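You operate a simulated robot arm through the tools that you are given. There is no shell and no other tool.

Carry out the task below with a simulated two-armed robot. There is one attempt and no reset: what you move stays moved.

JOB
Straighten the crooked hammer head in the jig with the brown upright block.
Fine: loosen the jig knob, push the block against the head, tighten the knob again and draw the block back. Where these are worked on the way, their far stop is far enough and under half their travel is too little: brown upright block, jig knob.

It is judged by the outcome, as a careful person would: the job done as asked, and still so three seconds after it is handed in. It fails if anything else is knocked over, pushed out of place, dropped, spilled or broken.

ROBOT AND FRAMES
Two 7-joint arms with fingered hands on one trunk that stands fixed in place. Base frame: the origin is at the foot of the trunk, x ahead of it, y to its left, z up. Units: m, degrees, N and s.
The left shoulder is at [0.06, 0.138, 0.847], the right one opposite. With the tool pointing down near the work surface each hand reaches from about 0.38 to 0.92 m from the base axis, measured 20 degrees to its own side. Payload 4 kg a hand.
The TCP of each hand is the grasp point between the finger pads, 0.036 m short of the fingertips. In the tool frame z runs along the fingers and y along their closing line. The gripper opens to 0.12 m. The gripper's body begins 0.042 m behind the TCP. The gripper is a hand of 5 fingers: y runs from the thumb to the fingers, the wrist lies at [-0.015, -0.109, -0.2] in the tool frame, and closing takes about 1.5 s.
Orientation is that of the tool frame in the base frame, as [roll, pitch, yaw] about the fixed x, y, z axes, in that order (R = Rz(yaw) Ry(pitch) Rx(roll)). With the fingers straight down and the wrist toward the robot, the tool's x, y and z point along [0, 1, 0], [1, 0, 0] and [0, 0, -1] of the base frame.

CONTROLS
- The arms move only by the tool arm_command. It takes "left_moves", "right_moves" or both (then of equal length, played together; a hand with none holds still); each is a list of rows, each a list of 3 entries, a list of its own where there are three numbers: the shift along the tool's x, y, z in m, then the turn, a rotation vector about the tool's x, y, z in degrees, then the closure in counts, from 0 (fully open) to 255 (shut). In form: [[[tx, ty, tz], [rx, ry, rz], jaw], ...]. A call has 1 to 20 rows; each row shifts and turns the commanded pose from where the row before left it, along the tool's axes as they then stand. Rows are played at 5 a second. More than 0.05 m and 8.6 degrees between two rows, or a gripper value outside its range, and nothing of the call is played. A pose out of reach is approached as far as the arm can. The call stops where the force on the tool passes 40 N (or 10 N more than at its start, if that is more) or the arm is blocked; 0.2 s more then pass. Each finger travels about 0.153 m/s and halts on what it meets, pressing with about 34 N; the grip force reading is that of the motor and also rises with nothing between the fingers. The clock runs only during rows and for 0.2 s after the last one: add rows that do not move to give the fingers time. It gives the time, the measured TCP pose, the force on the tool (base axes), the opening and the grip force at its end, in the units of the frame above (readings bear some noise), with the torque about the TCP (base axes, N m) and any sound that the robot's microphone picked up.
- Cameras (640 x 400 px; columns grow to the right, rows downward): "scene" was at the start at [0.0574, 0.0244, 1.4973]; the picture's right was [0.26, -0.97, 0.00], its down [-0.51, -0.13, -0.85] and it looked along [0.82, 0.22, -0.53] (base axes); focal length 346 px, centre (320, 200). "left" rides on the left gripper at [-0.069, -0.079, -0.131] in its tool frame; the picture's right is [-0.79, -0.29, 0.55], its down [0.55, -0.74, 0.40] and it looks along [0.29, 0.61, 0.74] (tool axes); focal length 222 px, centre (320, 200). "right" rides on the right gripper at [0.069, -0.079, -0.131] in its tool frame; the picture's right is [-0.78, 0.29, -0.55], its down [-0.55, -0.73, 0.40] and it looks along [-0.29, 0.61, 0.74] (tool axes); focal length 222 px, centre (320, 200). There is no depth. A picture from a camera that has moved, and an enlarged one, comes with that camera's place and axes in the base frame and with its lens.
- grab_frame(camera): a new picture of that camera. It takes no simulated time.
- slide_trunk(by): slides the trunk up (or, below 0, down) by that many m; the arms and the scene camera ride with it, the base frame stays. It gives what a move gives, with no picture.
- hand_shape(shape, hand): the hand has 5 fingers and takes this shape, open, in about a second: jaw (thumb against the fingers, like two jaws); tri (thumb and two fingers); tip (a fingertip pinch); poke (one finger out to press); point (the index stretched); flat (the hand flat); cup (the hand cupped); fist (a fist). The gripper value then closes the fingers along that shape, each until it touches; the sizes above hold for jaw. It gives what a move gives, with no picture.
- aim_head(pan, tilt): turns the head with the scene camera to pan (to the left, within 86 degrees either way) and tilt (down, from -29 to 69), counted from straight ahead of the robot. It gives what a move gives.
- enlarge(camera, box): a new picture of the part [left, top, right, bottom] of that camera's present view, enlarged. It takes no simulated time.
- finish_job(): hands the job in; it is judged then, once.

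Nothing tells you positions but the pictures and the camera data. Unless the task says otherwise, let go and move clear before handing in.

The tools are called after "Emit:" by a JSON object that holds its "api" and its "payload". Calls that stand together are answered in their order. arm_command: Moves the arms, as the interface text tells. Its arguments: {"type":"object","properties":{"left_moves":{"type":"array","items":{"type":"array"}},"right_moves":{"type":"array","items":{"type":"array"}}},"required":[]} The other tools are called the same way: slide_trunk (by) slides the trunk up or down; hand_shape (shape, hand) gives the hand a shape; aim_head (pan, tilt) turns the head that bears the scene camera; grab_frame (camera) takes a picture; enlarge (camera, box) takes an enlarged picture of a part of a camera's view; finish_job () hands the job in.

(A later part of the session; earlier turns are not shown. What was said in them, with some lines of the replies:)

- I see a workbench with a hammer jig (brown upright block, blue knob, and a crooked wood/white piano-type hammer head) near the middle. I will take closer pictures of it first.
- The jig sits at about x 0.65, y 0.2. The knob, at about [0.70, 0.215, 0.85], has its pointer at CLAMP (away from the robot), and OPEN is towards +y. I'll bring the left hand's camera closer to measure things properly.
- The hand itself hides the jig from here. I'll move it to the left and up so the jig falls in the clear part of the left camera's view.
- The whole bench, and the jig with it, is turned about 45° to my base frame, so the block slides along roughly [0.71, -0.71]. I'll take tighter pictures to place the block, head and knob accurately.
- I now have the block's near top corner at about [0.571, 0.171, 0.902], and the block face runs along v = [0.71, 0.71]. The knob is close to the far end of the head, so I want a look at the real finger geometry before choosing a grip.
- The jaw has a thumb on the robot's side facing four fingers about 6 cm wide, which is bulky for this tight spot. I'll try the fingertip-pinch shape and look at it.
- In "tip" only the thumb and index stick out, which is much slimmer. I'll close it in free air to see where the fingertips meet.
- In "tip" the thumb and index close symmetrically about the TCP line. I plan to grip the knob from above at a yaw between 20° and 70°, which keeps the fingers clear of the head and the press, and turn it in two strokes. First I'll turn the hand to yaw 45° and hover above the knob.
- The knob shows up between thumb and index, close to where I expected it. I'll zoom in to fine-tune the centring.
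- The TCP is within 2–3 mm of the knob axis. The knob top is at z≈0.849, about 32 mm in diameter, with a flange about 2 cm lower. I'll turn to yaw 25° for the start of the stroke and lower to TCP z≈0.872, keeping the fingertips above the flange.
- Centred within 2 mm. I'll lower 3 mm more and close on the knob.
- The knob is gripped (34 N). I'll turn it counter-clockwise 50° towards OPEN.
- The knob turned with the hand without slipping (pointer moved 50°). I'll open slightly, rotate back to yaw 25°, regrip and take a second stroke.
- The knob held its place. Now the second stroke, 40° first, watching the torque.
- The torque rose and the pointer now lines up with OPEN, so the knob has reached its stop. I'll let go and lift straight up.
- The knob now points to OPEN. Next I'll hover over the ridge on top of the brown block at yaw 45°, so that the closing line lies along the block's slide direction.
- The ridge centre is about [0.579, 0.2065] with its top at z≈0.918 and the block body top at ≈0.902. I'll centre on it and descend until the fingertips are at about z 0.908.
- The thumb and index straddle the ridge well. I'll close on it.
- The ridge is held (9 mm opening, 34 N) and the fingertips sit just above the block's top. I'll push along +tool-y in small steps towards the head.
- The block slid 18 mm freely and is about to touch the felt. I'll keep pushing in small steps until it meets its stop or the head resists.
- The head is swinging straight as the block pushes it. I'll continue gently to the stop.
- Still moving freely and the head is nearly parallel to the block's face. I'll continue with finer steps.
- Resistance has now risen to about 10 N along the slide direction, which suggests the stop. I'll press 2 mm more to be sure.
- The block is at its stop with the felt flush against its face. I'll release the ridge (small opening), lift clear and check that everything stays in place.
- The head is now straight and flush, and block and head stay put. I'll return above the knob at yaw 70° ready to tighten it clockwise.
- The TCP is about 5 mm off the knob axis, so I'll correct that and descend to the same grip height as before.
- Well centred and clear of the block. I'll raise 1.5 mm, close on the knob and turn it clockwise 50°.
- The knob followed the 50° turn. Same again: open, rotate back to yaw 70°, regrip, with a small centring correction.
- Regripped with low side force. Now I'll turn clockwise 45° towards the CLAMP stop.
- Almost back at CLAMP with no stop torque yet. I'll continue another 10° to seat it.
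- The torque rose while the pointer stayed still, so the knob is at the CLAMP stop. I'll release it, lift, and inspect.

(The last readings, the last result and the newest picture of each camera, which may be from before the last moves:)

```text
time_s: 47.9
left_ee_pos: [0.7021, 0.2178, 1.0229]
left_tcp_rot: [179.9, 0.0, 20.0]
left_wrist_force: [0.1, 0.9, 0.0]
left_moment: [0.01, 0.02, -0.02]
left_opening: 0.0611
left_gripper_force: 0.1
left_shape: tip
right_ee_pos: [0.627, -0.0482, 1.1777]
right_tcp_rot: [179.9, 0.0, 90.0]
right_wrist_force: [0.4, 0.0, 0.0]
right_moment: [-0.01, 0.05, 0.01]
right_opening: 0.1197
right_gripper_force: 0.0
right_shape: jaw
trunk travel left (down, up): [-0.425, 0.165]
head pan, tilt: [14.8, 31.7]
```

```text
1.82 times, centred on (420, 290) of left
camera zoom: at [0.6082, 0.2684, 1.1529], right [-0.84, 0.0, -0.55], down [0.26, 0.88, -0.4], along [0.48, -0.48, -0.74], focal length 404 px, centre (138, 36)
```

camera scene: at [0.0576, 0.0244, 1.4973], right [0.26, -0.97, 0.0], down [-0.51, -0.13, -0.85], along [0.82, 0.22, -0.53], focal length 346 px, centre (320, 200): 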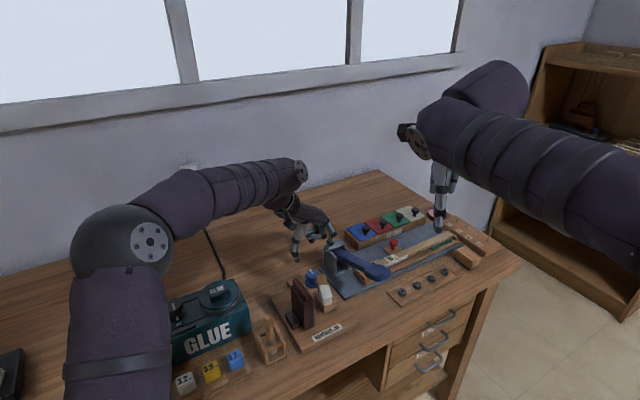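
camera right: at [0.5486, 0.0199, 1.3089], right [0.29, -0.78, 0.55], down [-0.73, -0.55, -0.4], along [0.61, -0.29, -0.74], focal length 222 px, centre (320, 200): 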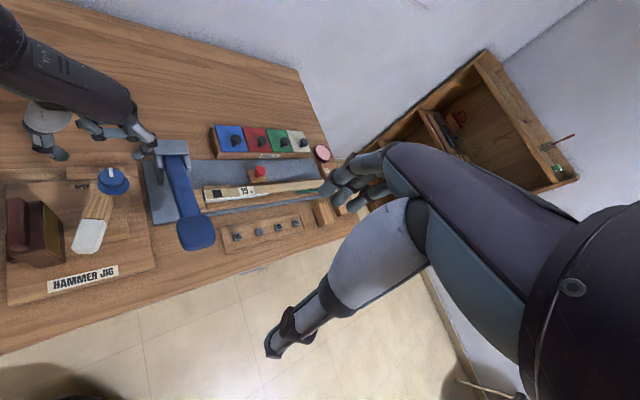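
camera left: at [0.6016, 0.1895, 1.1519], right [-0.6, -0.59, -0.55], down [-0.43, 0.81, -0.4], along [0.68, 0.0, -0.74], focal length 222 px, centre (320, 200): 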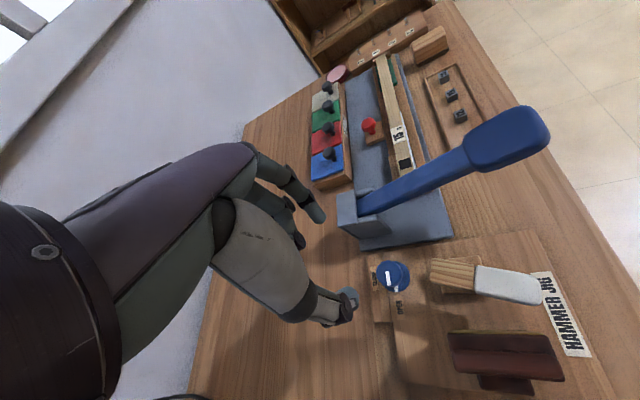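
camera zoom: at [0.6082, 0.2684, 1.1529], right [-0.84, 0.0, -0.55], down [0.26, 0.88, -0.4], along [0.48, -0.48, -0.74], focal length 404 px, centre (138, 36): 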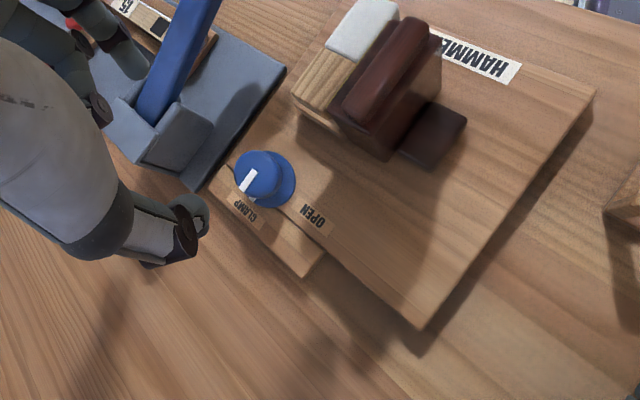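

The knob is at CLAMP and the head is straight. Now I'll go back above the block's ridge at yaw 45°.

Emit:
{"api": "arm_command", "payload": {"left_moves": [[[0, 0, 0], [0, 0, -6.25], 125], [[0, 0, 0], [0, 0, -6.25], 125], [[0, 0, 0], [0, 0, -6.25], 125], [[0, 0, 0], [0, 0, -6.25], 125], [[-0.0239, -0.0099, 0], [0, 0, 0], 125], [[-0.0239, -0.0099, 0], [0, 0, 0], 125], [[-0.0239, -0.0099, 0], [0, 0, 0], 125], [[-0.0239, -0.0099, 0], [0, 0, 0], 125], [[0, 0, 0.03], [0, 0, 0], 125], [[0, 0, 0], [0, 0, 0], 125]]}}

Emit:
{"api": "enlarge", "payload": {"camera": "left", "box": [270, 150, 470, 350]}}

Emit:
{"api": "enlarge", "payload": {"camera": "scene", "box": [270, 230, 360, 330]}}

Emit:
{"api": "enlarge", "payload": {"camera": "right", "box": [0, 140, 170, 310]}}

```text
time_s: 50.1
left_ee_pos: [0.6074, 0.1775, 0.9919]
left_tcp_rot: [180.0, 0.0, 45.0]
left_wrist_force: [-0.1, -0.6, 0.6]
left_moment: [0.01, -0.01, -0.01]
left_opening: 0.0608
left_gripper_force: 0.1
left_shape: tip
right_ee_pos: [0.6259, -0.0482, 1.1792]
right_tcp_rot: [179.9, 0.0, 90.0]
right_wrist_force: [0.7, 0.0, -0.2]
right_moment: [0.01, 0.02, 0.02]
right_opening: 0.1198
right_gripper_force: 0.0
right_shape: jaw
trunk travel left (down, up): [-0.425, 0.165]
head pan, tilt: [14.8, 31.7]
```

```text
2.00 times, centred on (370, 250) of left
camera zoom: at [0.4996, 0.1846, 1.1219], right [-0.76, -0.35, -0.55], down [-0.13, 0.91, -0.4], along [0.64, -0.23, -0.74], focal length 444 px, centre (220, 100)
```

zoom: 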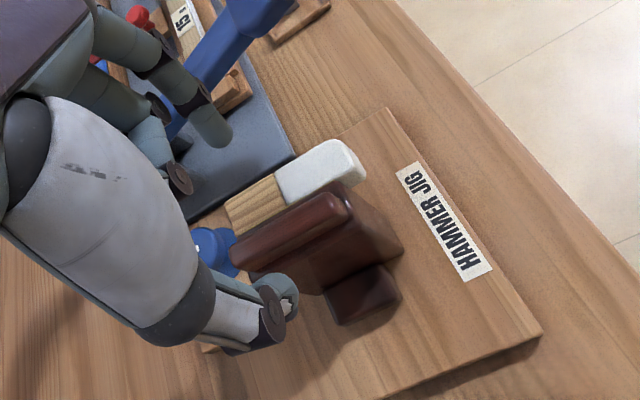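

```text
4.00 times, centred on (315, 280) of scene
camera zoom: at [0.0573, 0.0243, 1.4973], right [0.26, -0.97, 0.0], down [-0.51, -0.13, -0.85], along [0.82, 0.22, -0.53], focal length 1384 px, centre (340, -120)
```

zoom: 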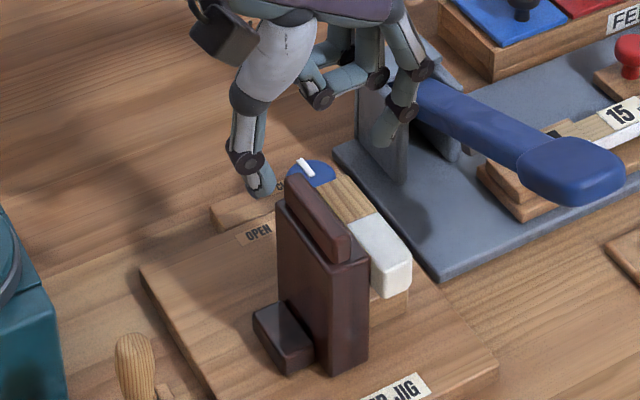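

```text
2.35 times, centred on (85, 225) of right
camera zoom: at [0.5483, 0.0199, 1.3091], right [0.29, -0.78, 0.55], down [-0.73, -0.55, -0.4], along [0.61, -0.29, -0.74], focal length 523 px, centre (873, 141)
```

zoom: 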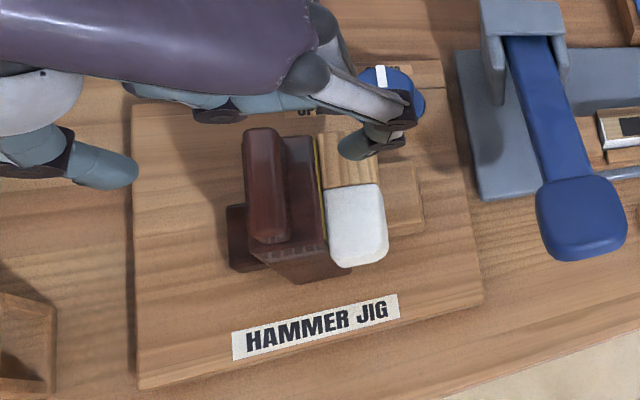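

The fingers straddle the ridge, which is about 2 mm behind the TCP. I'll correct that and descend to the earlier grip height with a narrower opening, then close.

Emit:
{"api": "arm_command", "payload": {"left_moves": [[[0.001, -0.002, 0], [0, 0, 0], 155], [[0, 0, 0.02], [0, 0, 0], 155], [[0, 0, 0.015], [0, 0, 0], 155], [[0, 0, 0.0135], [0, 0, 0], 155], [[0, 0, 0], [0, 0, 0], 155], [[0, 0, 0], [0, 0, 0], 200], [[0, 0, 0], [0, 0, 0], 245], [[0, 0, 0], [0, 0, 0], 245], [[0, 0, 0], [0, 0, 0], 245], [[0, 0, 0], [0, 0, 0], 245]]}}

Emit:
{"api": "enlarge", "payload": {"camera": "right", "box": [0, 160, 130, 290]}}

Emit:
{"api": "enlarge", "payload": {"camera": "scene", "box": [270, 230, 360, 330]}}

```text
time_s: 52.3
left_ee_pos: [0.6055, 0.1793, 0.9447]
left_tcp_rot: [180.0, 0.0, 45.0]
left_wrist_force: [-1.2, 2.3, 1.4]
left_moment: [0.05, 0.05, 0.02]
left_opening: 0.006
left_gripper_force: 0.1
left_shape: tip
right_ee_pos: [0.6264, -0.0482, 1.1769]
right_tcp_rot: [-179.9, -0.1, 90.0]
right_wrist_force: [0.6, 0.2, 0.1]
right_moment: [0.04, 0.0, 0.02]
right_opening: 0.1199
right_gripper_force: 0.1
right_shape: jaw
trunk travel left (down, up): [-0.425, 0.165]
head pan, tilt: [14.8, 31.7]
```

```text
3.08 times, centred on (65, 225) of right
camera zoom: at [0.5483, 0.0201, 1.309], right [0.29, -0.78, 0.55], down [-0.73, -0.55, -0.4], along [0.61, -0.29, -0.74], focal length 684 px, centre (1105, 123)
```

zoom: 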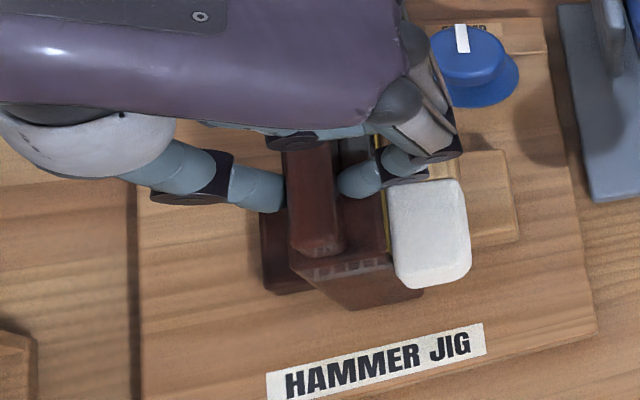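

```text
4.00 times, centred on (315, 280) of scene
camera zoom: at [0.0573, 0.0246, 1.4973], right [0.26, -0.97, 0.0], down [-0.51, -0.13, -0.85], along [0.82, 0.22, -0.53], focal length 1384 px, centre (340, -120)
```

zoom: 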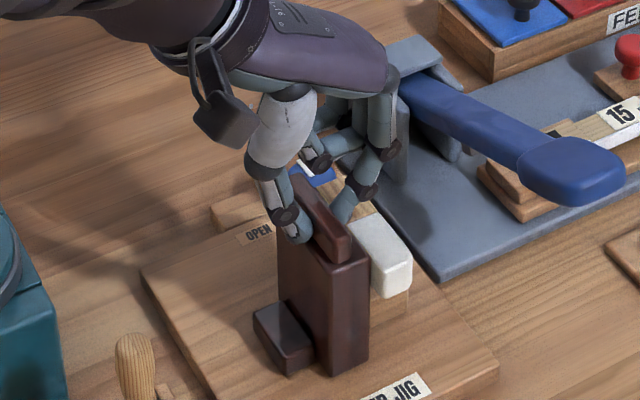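

The fingers reached the commanded closure with hardly any grip force, as this sits about 1.5 mm higher than last time. I'll open a little, lower 2 mm, and close fully.

Emit:
{"api": "arm_command", "payload": {"left_moves": [[[0, 0, 0], [0, 0, 0], 195], [[0, 0, 0.002], [0, 0, 0], 195], [[0, 0, 0], [0, 0, 0], 255], [[0, 0, 0], [0, 0, 0], 255], [[0, 0, 0], [0, 0, 0], 255], [[0, 0, 0], [0, 0, 0], 255]]}}

Emit:
{"api": "enlarge", "payload": {"camera": "right", "box": [0, 160, 130, 290]}}

```text
time_s: 53.7
left_ee_pos: [0.6075, 0.1794, 0.9428]
left_tcp_rot: [-179.9, 0.0, 45.0]
left_wrist_force: [0.4, 0.3, 2.0]
left_moment: [-0.22, -0.24, -0.14]
left_opening: 0.0137
left_gripper_force: 34.3
left_shape: tip
right_ee_pos: [0.6256, -0.0489, 1.1779]
right_tcp_rot: [179.9, 0.0, 90.0]
right_wrist_force: [0.6, -0.2, -1.0]
right_moment: [-0.01, 0.0, 0.02]
right_opening: 0.1196
right_gripper_force: 0.1
right_shape: jaw
trunk travel left (down, up): [-0.425, 0.165]
head pan, tilt: [14.8, 31.7]
```

```text
3.08 times, centred on (65, 225) of right
camera zoom: at [0.5483, 0.0199, 1.309], right [0.29, -0.78, 0.55], down [-0.73, -0.55, -0.4], along [0.61, -0.29, -0.74], focal length 684 px, centre (1105, 123)
```

zoom: 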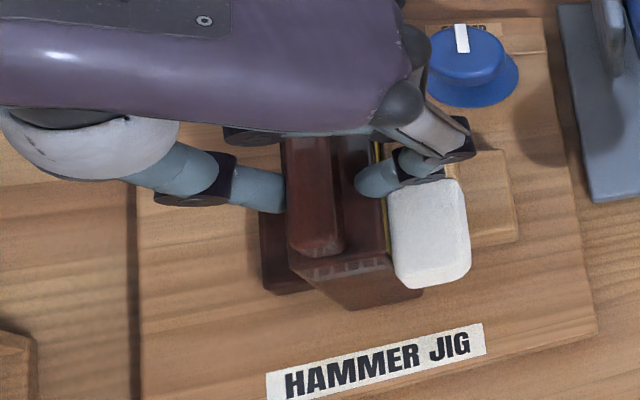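

The index seems to have caught on the block's top instead of reaching the ridge. I'll open, raise 2.5 mm and close again to full closure.

Emit:
{"api": "arm_command", "payload": {"left_moves": [[[0, 0, 0], [0, 0, 0], 175], [[0, 0, -0.003], [0, 0, 0], 165], [[0, 0, 0], [0, 0, 0], 165], [[0, 0, 0], [0, 0, 0], 200], [[0, 0, 0], [0, 0, 0], 255], [[0, 0, 0], [0, 0, 0], 255], [[0, 0, 0], [0, 0, 0], 255], [[0, 0, 0], [0, 0, 0], 255]]}}

Emit:
{"api": "enlarge", "payload": {"camera": "right", "box": [0, 160, 130, 290]}}

Emit:
{"api": "enlarge", "payload": {"camera": "scene", "box": [270, 230, 360, 330]}}

```text
time_s: 55.5
left_ee_pos: [0.6068, 0.1789, 0.9443]
left_tcp_rot: [-180.0, 0.0, 45.0]
left_wrist_force: [-1.0, 0.1, -2.3]
left_moment: [-0.02, -0.01, 0.0]
left_opening: 0.0078
left_gripper_force: 34.0
left_shape: tip
right_ee_pos: [0.6258, -0.048, 1.1765]
right_tcp_rot: [180.0, -0.1, 90.0]
right_wrist_force: [0.2, -0.2, -0.3]
right_moment: [-0.03, 0.01, -0.01]
right_opening: 0.1196
right_gripper_force: 0.0
right_shape: jaw
trunk travel left (down, up): [-0.425, 0.165]
head pan, tilt: [14.8, 31.7]
```

```text
3.08 times, centred on (65, 225) of right
camera zoom: at [0.5485, 0.0201, 1.3089], right [0.29, -0.78, 0.55], down [-0.73, -0.55, -0.4], along [0.61, -0.29, -0.74], focal length 684 px, centre (1105, 123)
```

zoom: 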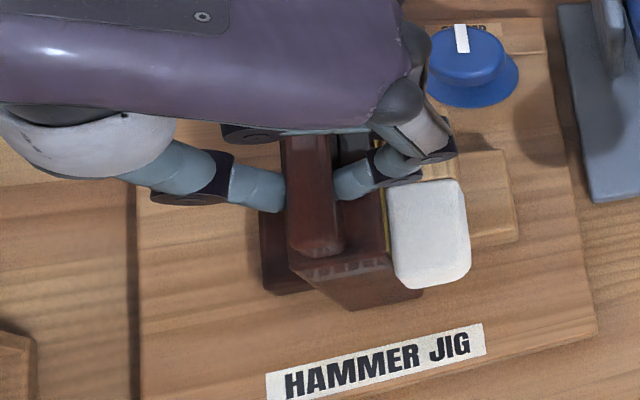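

```text
4.00 times, centred on (315, 280) of scene
camera zoom: at [0.0576, 0.0246, 1.4973], right [0.26, -0.97, 0.0], down [-0.51, -0.13, -0.85], along [0.82, 0.22, -0.53], focal length 1384 px, centre (340, -120)
```

zoom: 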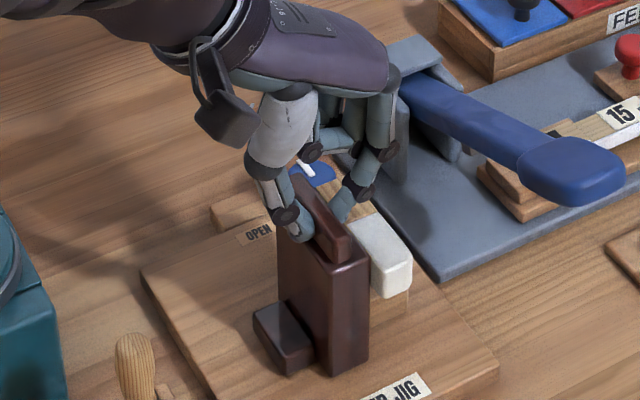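

Now the ridge is properly gripped (34 N). I'll draw the block back along −tool-y in small steps.

Emit:
{"api": "arm_command", "payload": {"left_moves": [[[0, -0.002, 0], [0, 0, 0], 255], [[0, -0.003, 0], [0, 0, 0], 255], [[0, -0.003, 0], [0, 0, 0], 255], [[0, -0.003, 0], [0, 0, 0], 255], [[0, -0.003, 0], [0, 0, 0], 255], [[0, -0.003, 0], [0, 0, 0], 255]]}}

Emit:
{"api": "enlarge", "payload": {"camera": "right", "box": [0, 160, 130, 290]}}

Emit:
{"api": "enlarge", "payload": {"camera": "scene", "box": [270, 230, 360, 330]}}

```text
time_s: 56.9
left_ee_pos: [0.5949, 0.1914, 0.9434]
left_tcp_rot: [179.9, 0.0, 45.1]
left_wrist_force: [-1.2, -1.3, -1.5]
left_moment: [-0.04, 0.01, 0.0]
left_opening: 0.0076
left_gripper_force: 34.1
left_shape: tip
right_ee_pos: [0.6269, -0.0467, 1.1778]
right_tcp_rot: [180.0, 0.0, 90.0]
right_wrist_force: [0.3, -0.1, -0.2]
right_moment: [0.0, 0.01, -0.02]
right_opening: 0.1197
right_gripper_force: 0.0
right_shape: jaw
trunk travel left (down, up): [-0.425, 0.165]
head pan, tilt: [14.8, 31.7]
```

```text
3.08 times, centred on (65, 225) of right
camera zoom: at [0.5486, 0.0199, 1.3088], right [0.29, -0.78, 0.55], down [-0.73, -0.55, -0.4], along [0.61, -0.29, -0.74], focal length 684 px, centre (1105, 123)
```

zoom: 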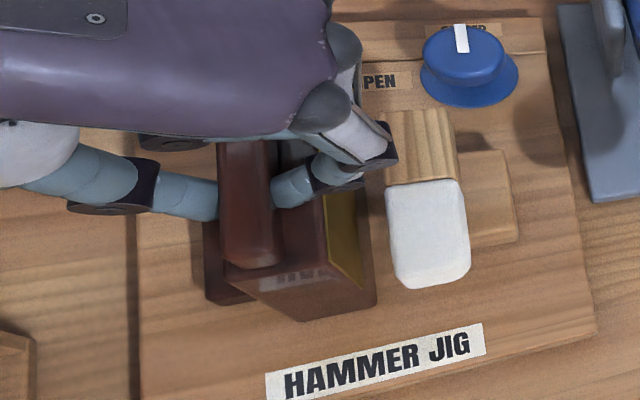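

```text
4.00 times, centred on (315, 280) of scene
camera zoom: at [0.0577, 0.0244, 1.4973], right [0.26, -0.97, 0.0], down [-0.51, -0.13, -0.85], along [0.82, 0.22, -0.53], focal length 1384 px, centre (340, -120)
```

zoom: 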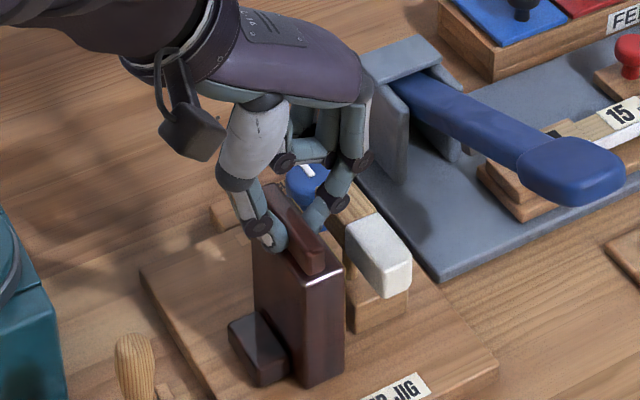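

The head stays straight while the block comes away. I'll keep drawing back towards its rear stop.

Emit:
{"api": "arm_command", "payload": {"left_moves": [[[0, -0.003, 0], [0, 0, 0], 255], [[0, -0.003, 0], [0, 0, 0], 255], [[0, -0.003, 0], [0, 0, 0], 255], [[0, -0.003, 0], [0, 0, 0], 255], [[0, -0.003, 0], [0, 0, 0], 255], [[0, -0.002, 0], [0, 0, 0], 255], [[0, 0, 0], [0, 0, 0], 255]]}}

Emit:
{"api": "enlarge", "payload": {"camera": "right", "box": [0, 160, 130, 290]}}

```text
time_s: 58.5
left_ee_pos: [0.5822, 0.2035, 0.9439]
left_tcp_rot: [-179.9, 0.0, 45.1]
left_wrist_force: [-1.9, -2.3, 1.1]
left_moment: [-0.05, 0.03, -0.03]
left_opening: 0.0078
left_gripper_force: 33.9
left_shape: tip
right_ee_pos: [0.6272, -0.0489, 1.1777]
right_tcp_rot: [180.0, 0.0, 89.9]
right_wrist_force: [-0.4, 0.3, -0.5]
right_moment: [-0.04, 0.01, 0.02]
right_opening: 0.1196
right_gripper_force: 0.0
right_shape: jaw
trunk travel left (down, up): [-0.425, 0.165]
head pan, tilt: [14.8, 31.7]
```

```text
3.08 times, centred on (65, 225) of right
camera zoom: at [0.5483, 0.0197, 1.309], right [0.29, -0.78, 0.55], down [-0.73, -0.55, -0.4], along [0.61, -0.29, -0.74], focal length 684 px, centre (1105, 123)
```

zoom: 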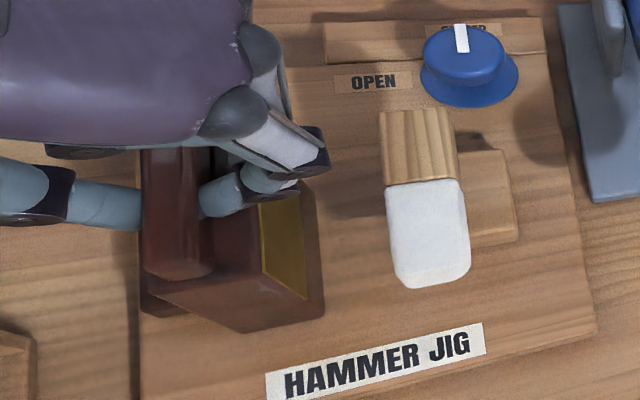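

The block is back about where it started. I'll nudge a little further back to feel for its rear stop.

Emit:
{"api": "arm_command", "payload": {"left_moves": [[[0, -0.0015, 0], [0, 0, 0], 255], [[0, -0.0015, 0], [0, 0, 0], 255], [[0, 0, 0], [0, 0, 0], 255]]}}

Emit:
{"api": "enlarge", "payload": {"camera": "right", "box": [0, 160, 130, 290]}}

```text
time_s: 59.3
left_ee_pos: [0.5811, 0.2047, 0.9446]
left_tcp_rot: [180.0, 0.0, 45.0]
left_wrist_force: [1.5, -4.7, -1.3]
left_moment: [-0.16, -0.06, 0.0]
left_opening: 0.0075
left_gripper_force: 34.0
left_shape: tip
right_ee_pos: [0.6268, -0.0487, 1.178]
right_tcp_rot: [180.0, 0.0, 90.0]
right_wrist_force: [-0.3, -0.5, 0.1]
right_moment: [0.02, 0.0, 0.0]
right_opening: 0.1195
right_gripper_force: 0.1
right_shape: jaw
trunk travel left (down, up): [-0.425, 0.165]
head pan, tilt: [14.8, 31.7]
```

```text
3.08 times, centred on (65, 225) of right
camera zoom: at [0.5488, 0.0195, 1.3088], right [0.29, -0.78, 0.55], down [-0.73, -0.55, -0.4], along [0.61, -0.29, -0.74], focal length 684 px, centre (1105, 123)
```

zoom: 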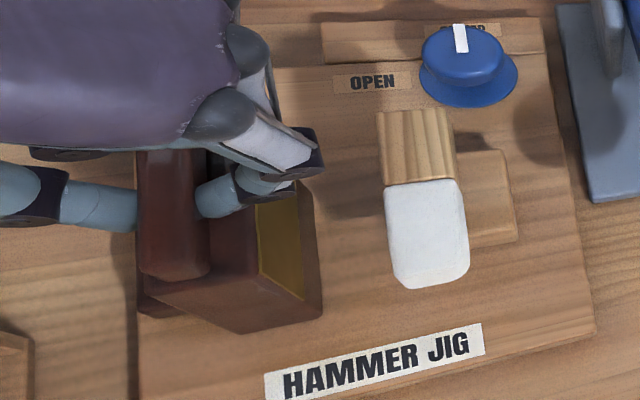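

A slight resistance is building, so the block is at its rear stop. I'll release the ridge and lift clear.

Emit:
{"api": "arm_command", "payload": {"left_moves": [[[0, 0.001, 0], [0, 0, 0], 220], [[0, 0, 0], [0, 0, 0], 175], [[0, 0, 0], [0, 0, 0], 150], [[0, 0, 0], [0, 0, 0], 150], [[0, 0, -0.015], [0, 0, 0], 150], [[0, 0, -0.03], [0, 0, 0], 150], [[0, 0, -0.04], [0, 0, 0], 125], [[0, 0, -0.04], [0, 0, 0], 125], [[0, 0, 0], [0, 0, 0], 125]]}}

Emit:
{"api": "enlarge", "payload": {"camera": "right", "box": [0, 140, 170, 310]}}

Emit:
{"api": "enlarge", "payload": {"camera": "scene", "box": [260, 230, 370, 340]}}

```text
time_s: 61.3
left_ee_pos: [0.5836, 0.2047, 1.0688]
left_tcp_rot: [180.0, 0.1, 44.9]
left_wrist_force: [0.3, 0.2, -0.7]
left_moment: [-0.01, 0.0, -0.04]
left_opening: 0.061
left_gripper_force: 0.0
left_shape: tip
right_ee_pos: [0.6283, -0.0485, 1.1784]
right_tcp_rot: [-180.0, 0.0, 89.9]
right_wrist_force: [-0.6, 0.5, 0.1]
right_moment: [-0.01, 0.02, -0.02]
right_opening: 0.1196
right_gripper_force: 0.1
right_shape: jaw
trunk travel left (down, up): [-0.425, 0.165]
head pan, tilt: [14.8, 31.7]
```

```text
2.35 times, centred on (85, 225) of right
camera zoom: at [0.5486, 0.02, 1.3089], right [0.29, -0.78, 0.55], down [-0.73, -0.55, -0.4], along [0.61, -0.29, -0.74], focal length 523 px, centre (873, 141)
```

zoom: 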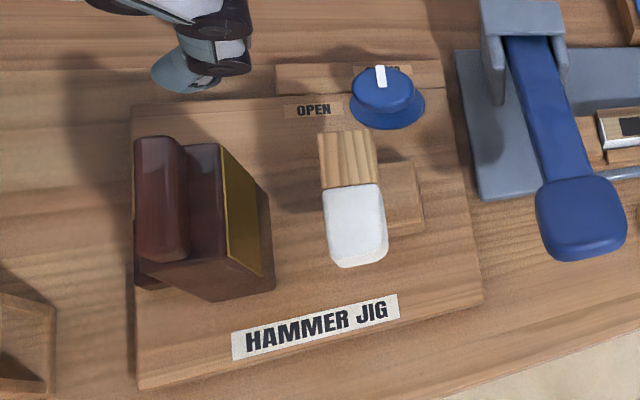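

```text
3.64 times, centred on (315, 285) of scene
camera zoom: at [0.0576, 0.0244, 1.4973], right [0.26, -0.97, 0.0], down [-0.51, -0.13, -0.85], along [0.82, 0.22, -0.53], focal length 1259 px, centre (338, -109)
```

zoom: 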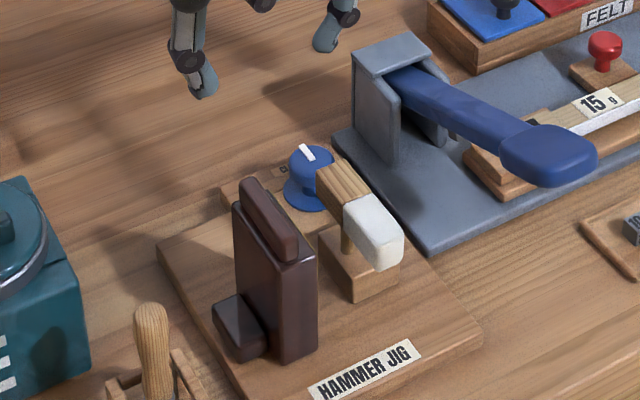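

The block sits exactly where it began, the head is straight, and the knob points at CLAMP. I'll move the hand well clear and take a last look at the whole bench.

Emit:
{"api": "arm_command", "payload": {"left_moves": [[[-0.001, -0.0345, -0.02], [0, 0, 0], 110], [[-0.001, -0.0345, -0.02], [0, 0, 0], 110], [[-0.001, -0.0345, -0.02], [0, 0, 0], 110], [[-0.001, -0.0345, -0.02], [0, 0, 0], 110], [[0, 0, 0], [0, 0, 0], 110], [[0, 0, 0], [0, 0, 0], 110]]}}

Emit:
{"api": "grab_frame", "payload": {"camera": "scene"}}

Emit:
{"api": "enlarge", "payload": {"camera": "right", "box": [0, 140, 170, 310]}}

Emit:
{"api": "enlarge", "payload": {"camera": "scene", "box": [260, 230, 370, 340]}}

```text
time_s: 62.7
left_ee_pos: [0.4796, 0.2981, 1.1482]
left_tcp_rot: [-179.9, -0.1, 45.0]
left_wrist_force: [0.0, -0.4, -0.5]
left_moment: [0.0, -0.04, 0.03]
left_opening: 0.0678
left_gripper_force: 0.1
left_shape: tip
right_ee_pos: [0.6257, -0.0485, 1.1784]
right_tcp_rot: [180.0, 0.0, 90.0]
right_wrist_force: [1.1, 0.8, -0.3]
right_moment: [-0.02, 0.01, 0.03]
right_opening: 0.1197
right_gripper_force: 0.1
right_shape: jaw
trunk travel left (down, up): [-0.425, 0.165]
head pan, tilt: [14.8, 31.7]
```

```text
taken
camera scene: at [0.0574, 0.0244, 1.4973], right [0.26, -0.97, 0.0], down [-0.51, -0.13, -0.85], along [0.82, 0.22, -0.53], focal length 346 px, centre (320, 200)
```

scene: 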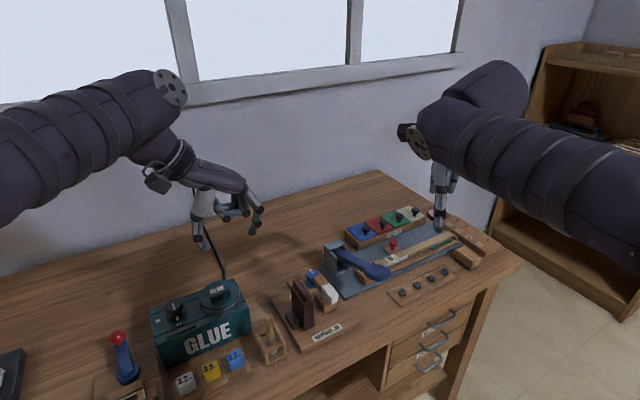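

```text
2.35 times, centred on (85, 225) of right
camera zoom: at [0.5484, 0.02, 1.309], right [0.29, -0.78, 0.55], down [-0.73, -0.55, -0.4], along [0.61, -0.29, -0.74], focal length 523 px, centre (873, 141)
```

zoom: 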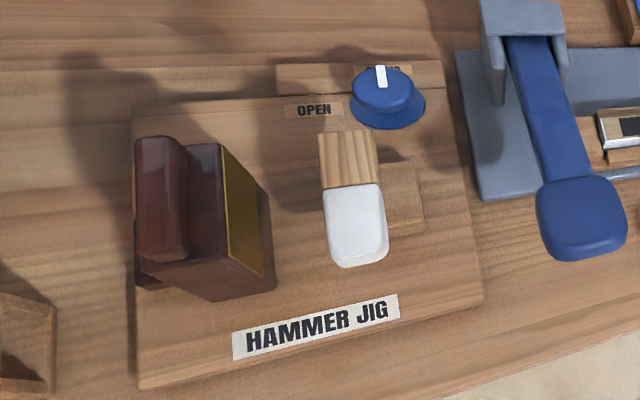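

```text
3.64 times, centred on (315, 285) of scene
camera zoom: at [0.0574, 0.0244, 1.4973], right [0.26, -0.97, 0.0], down [-0.51, -0.13, -0.85], along [0.82, 0.22, -0.53], focal length 1259 px, centre (338, -109)
```

zoom: 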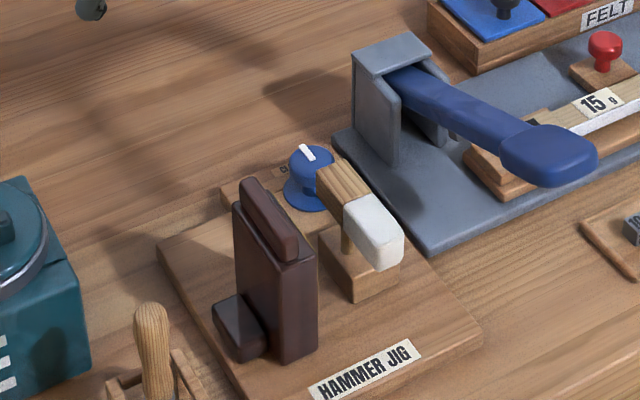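

The bench looks undisturbed: the head is straight and clamped, the block is drawn back, the knob is at CLAMP and both hands are clear. I'm handing the job in.

Emit:
{"api": "finish_job", "payload": {}}

```text
The job is handed in.
```

The hammer head in the jig is now straight and clamped, and I've handed the job in. No verdict has come back.

- **Knob loosened:** I turned it about 90° to its OPEN stop.
- **Block pushed:** I slid the block about 34 mm until it stopped, with its face flush against the head.
- **Knob tightened:** I turned it back to its CLAMP stop. The head held straight.
- **Block drawn back:** it is back at its starting position, and the head stayed straight as it came away.

While regripping the block to draw it back, one finger caught on its top. I reopened and gripped again, and nothing shifted. In the last pictures nothing else on the bench looks moved or knocked over. The left hand has let go and both hands are clear of the jig.
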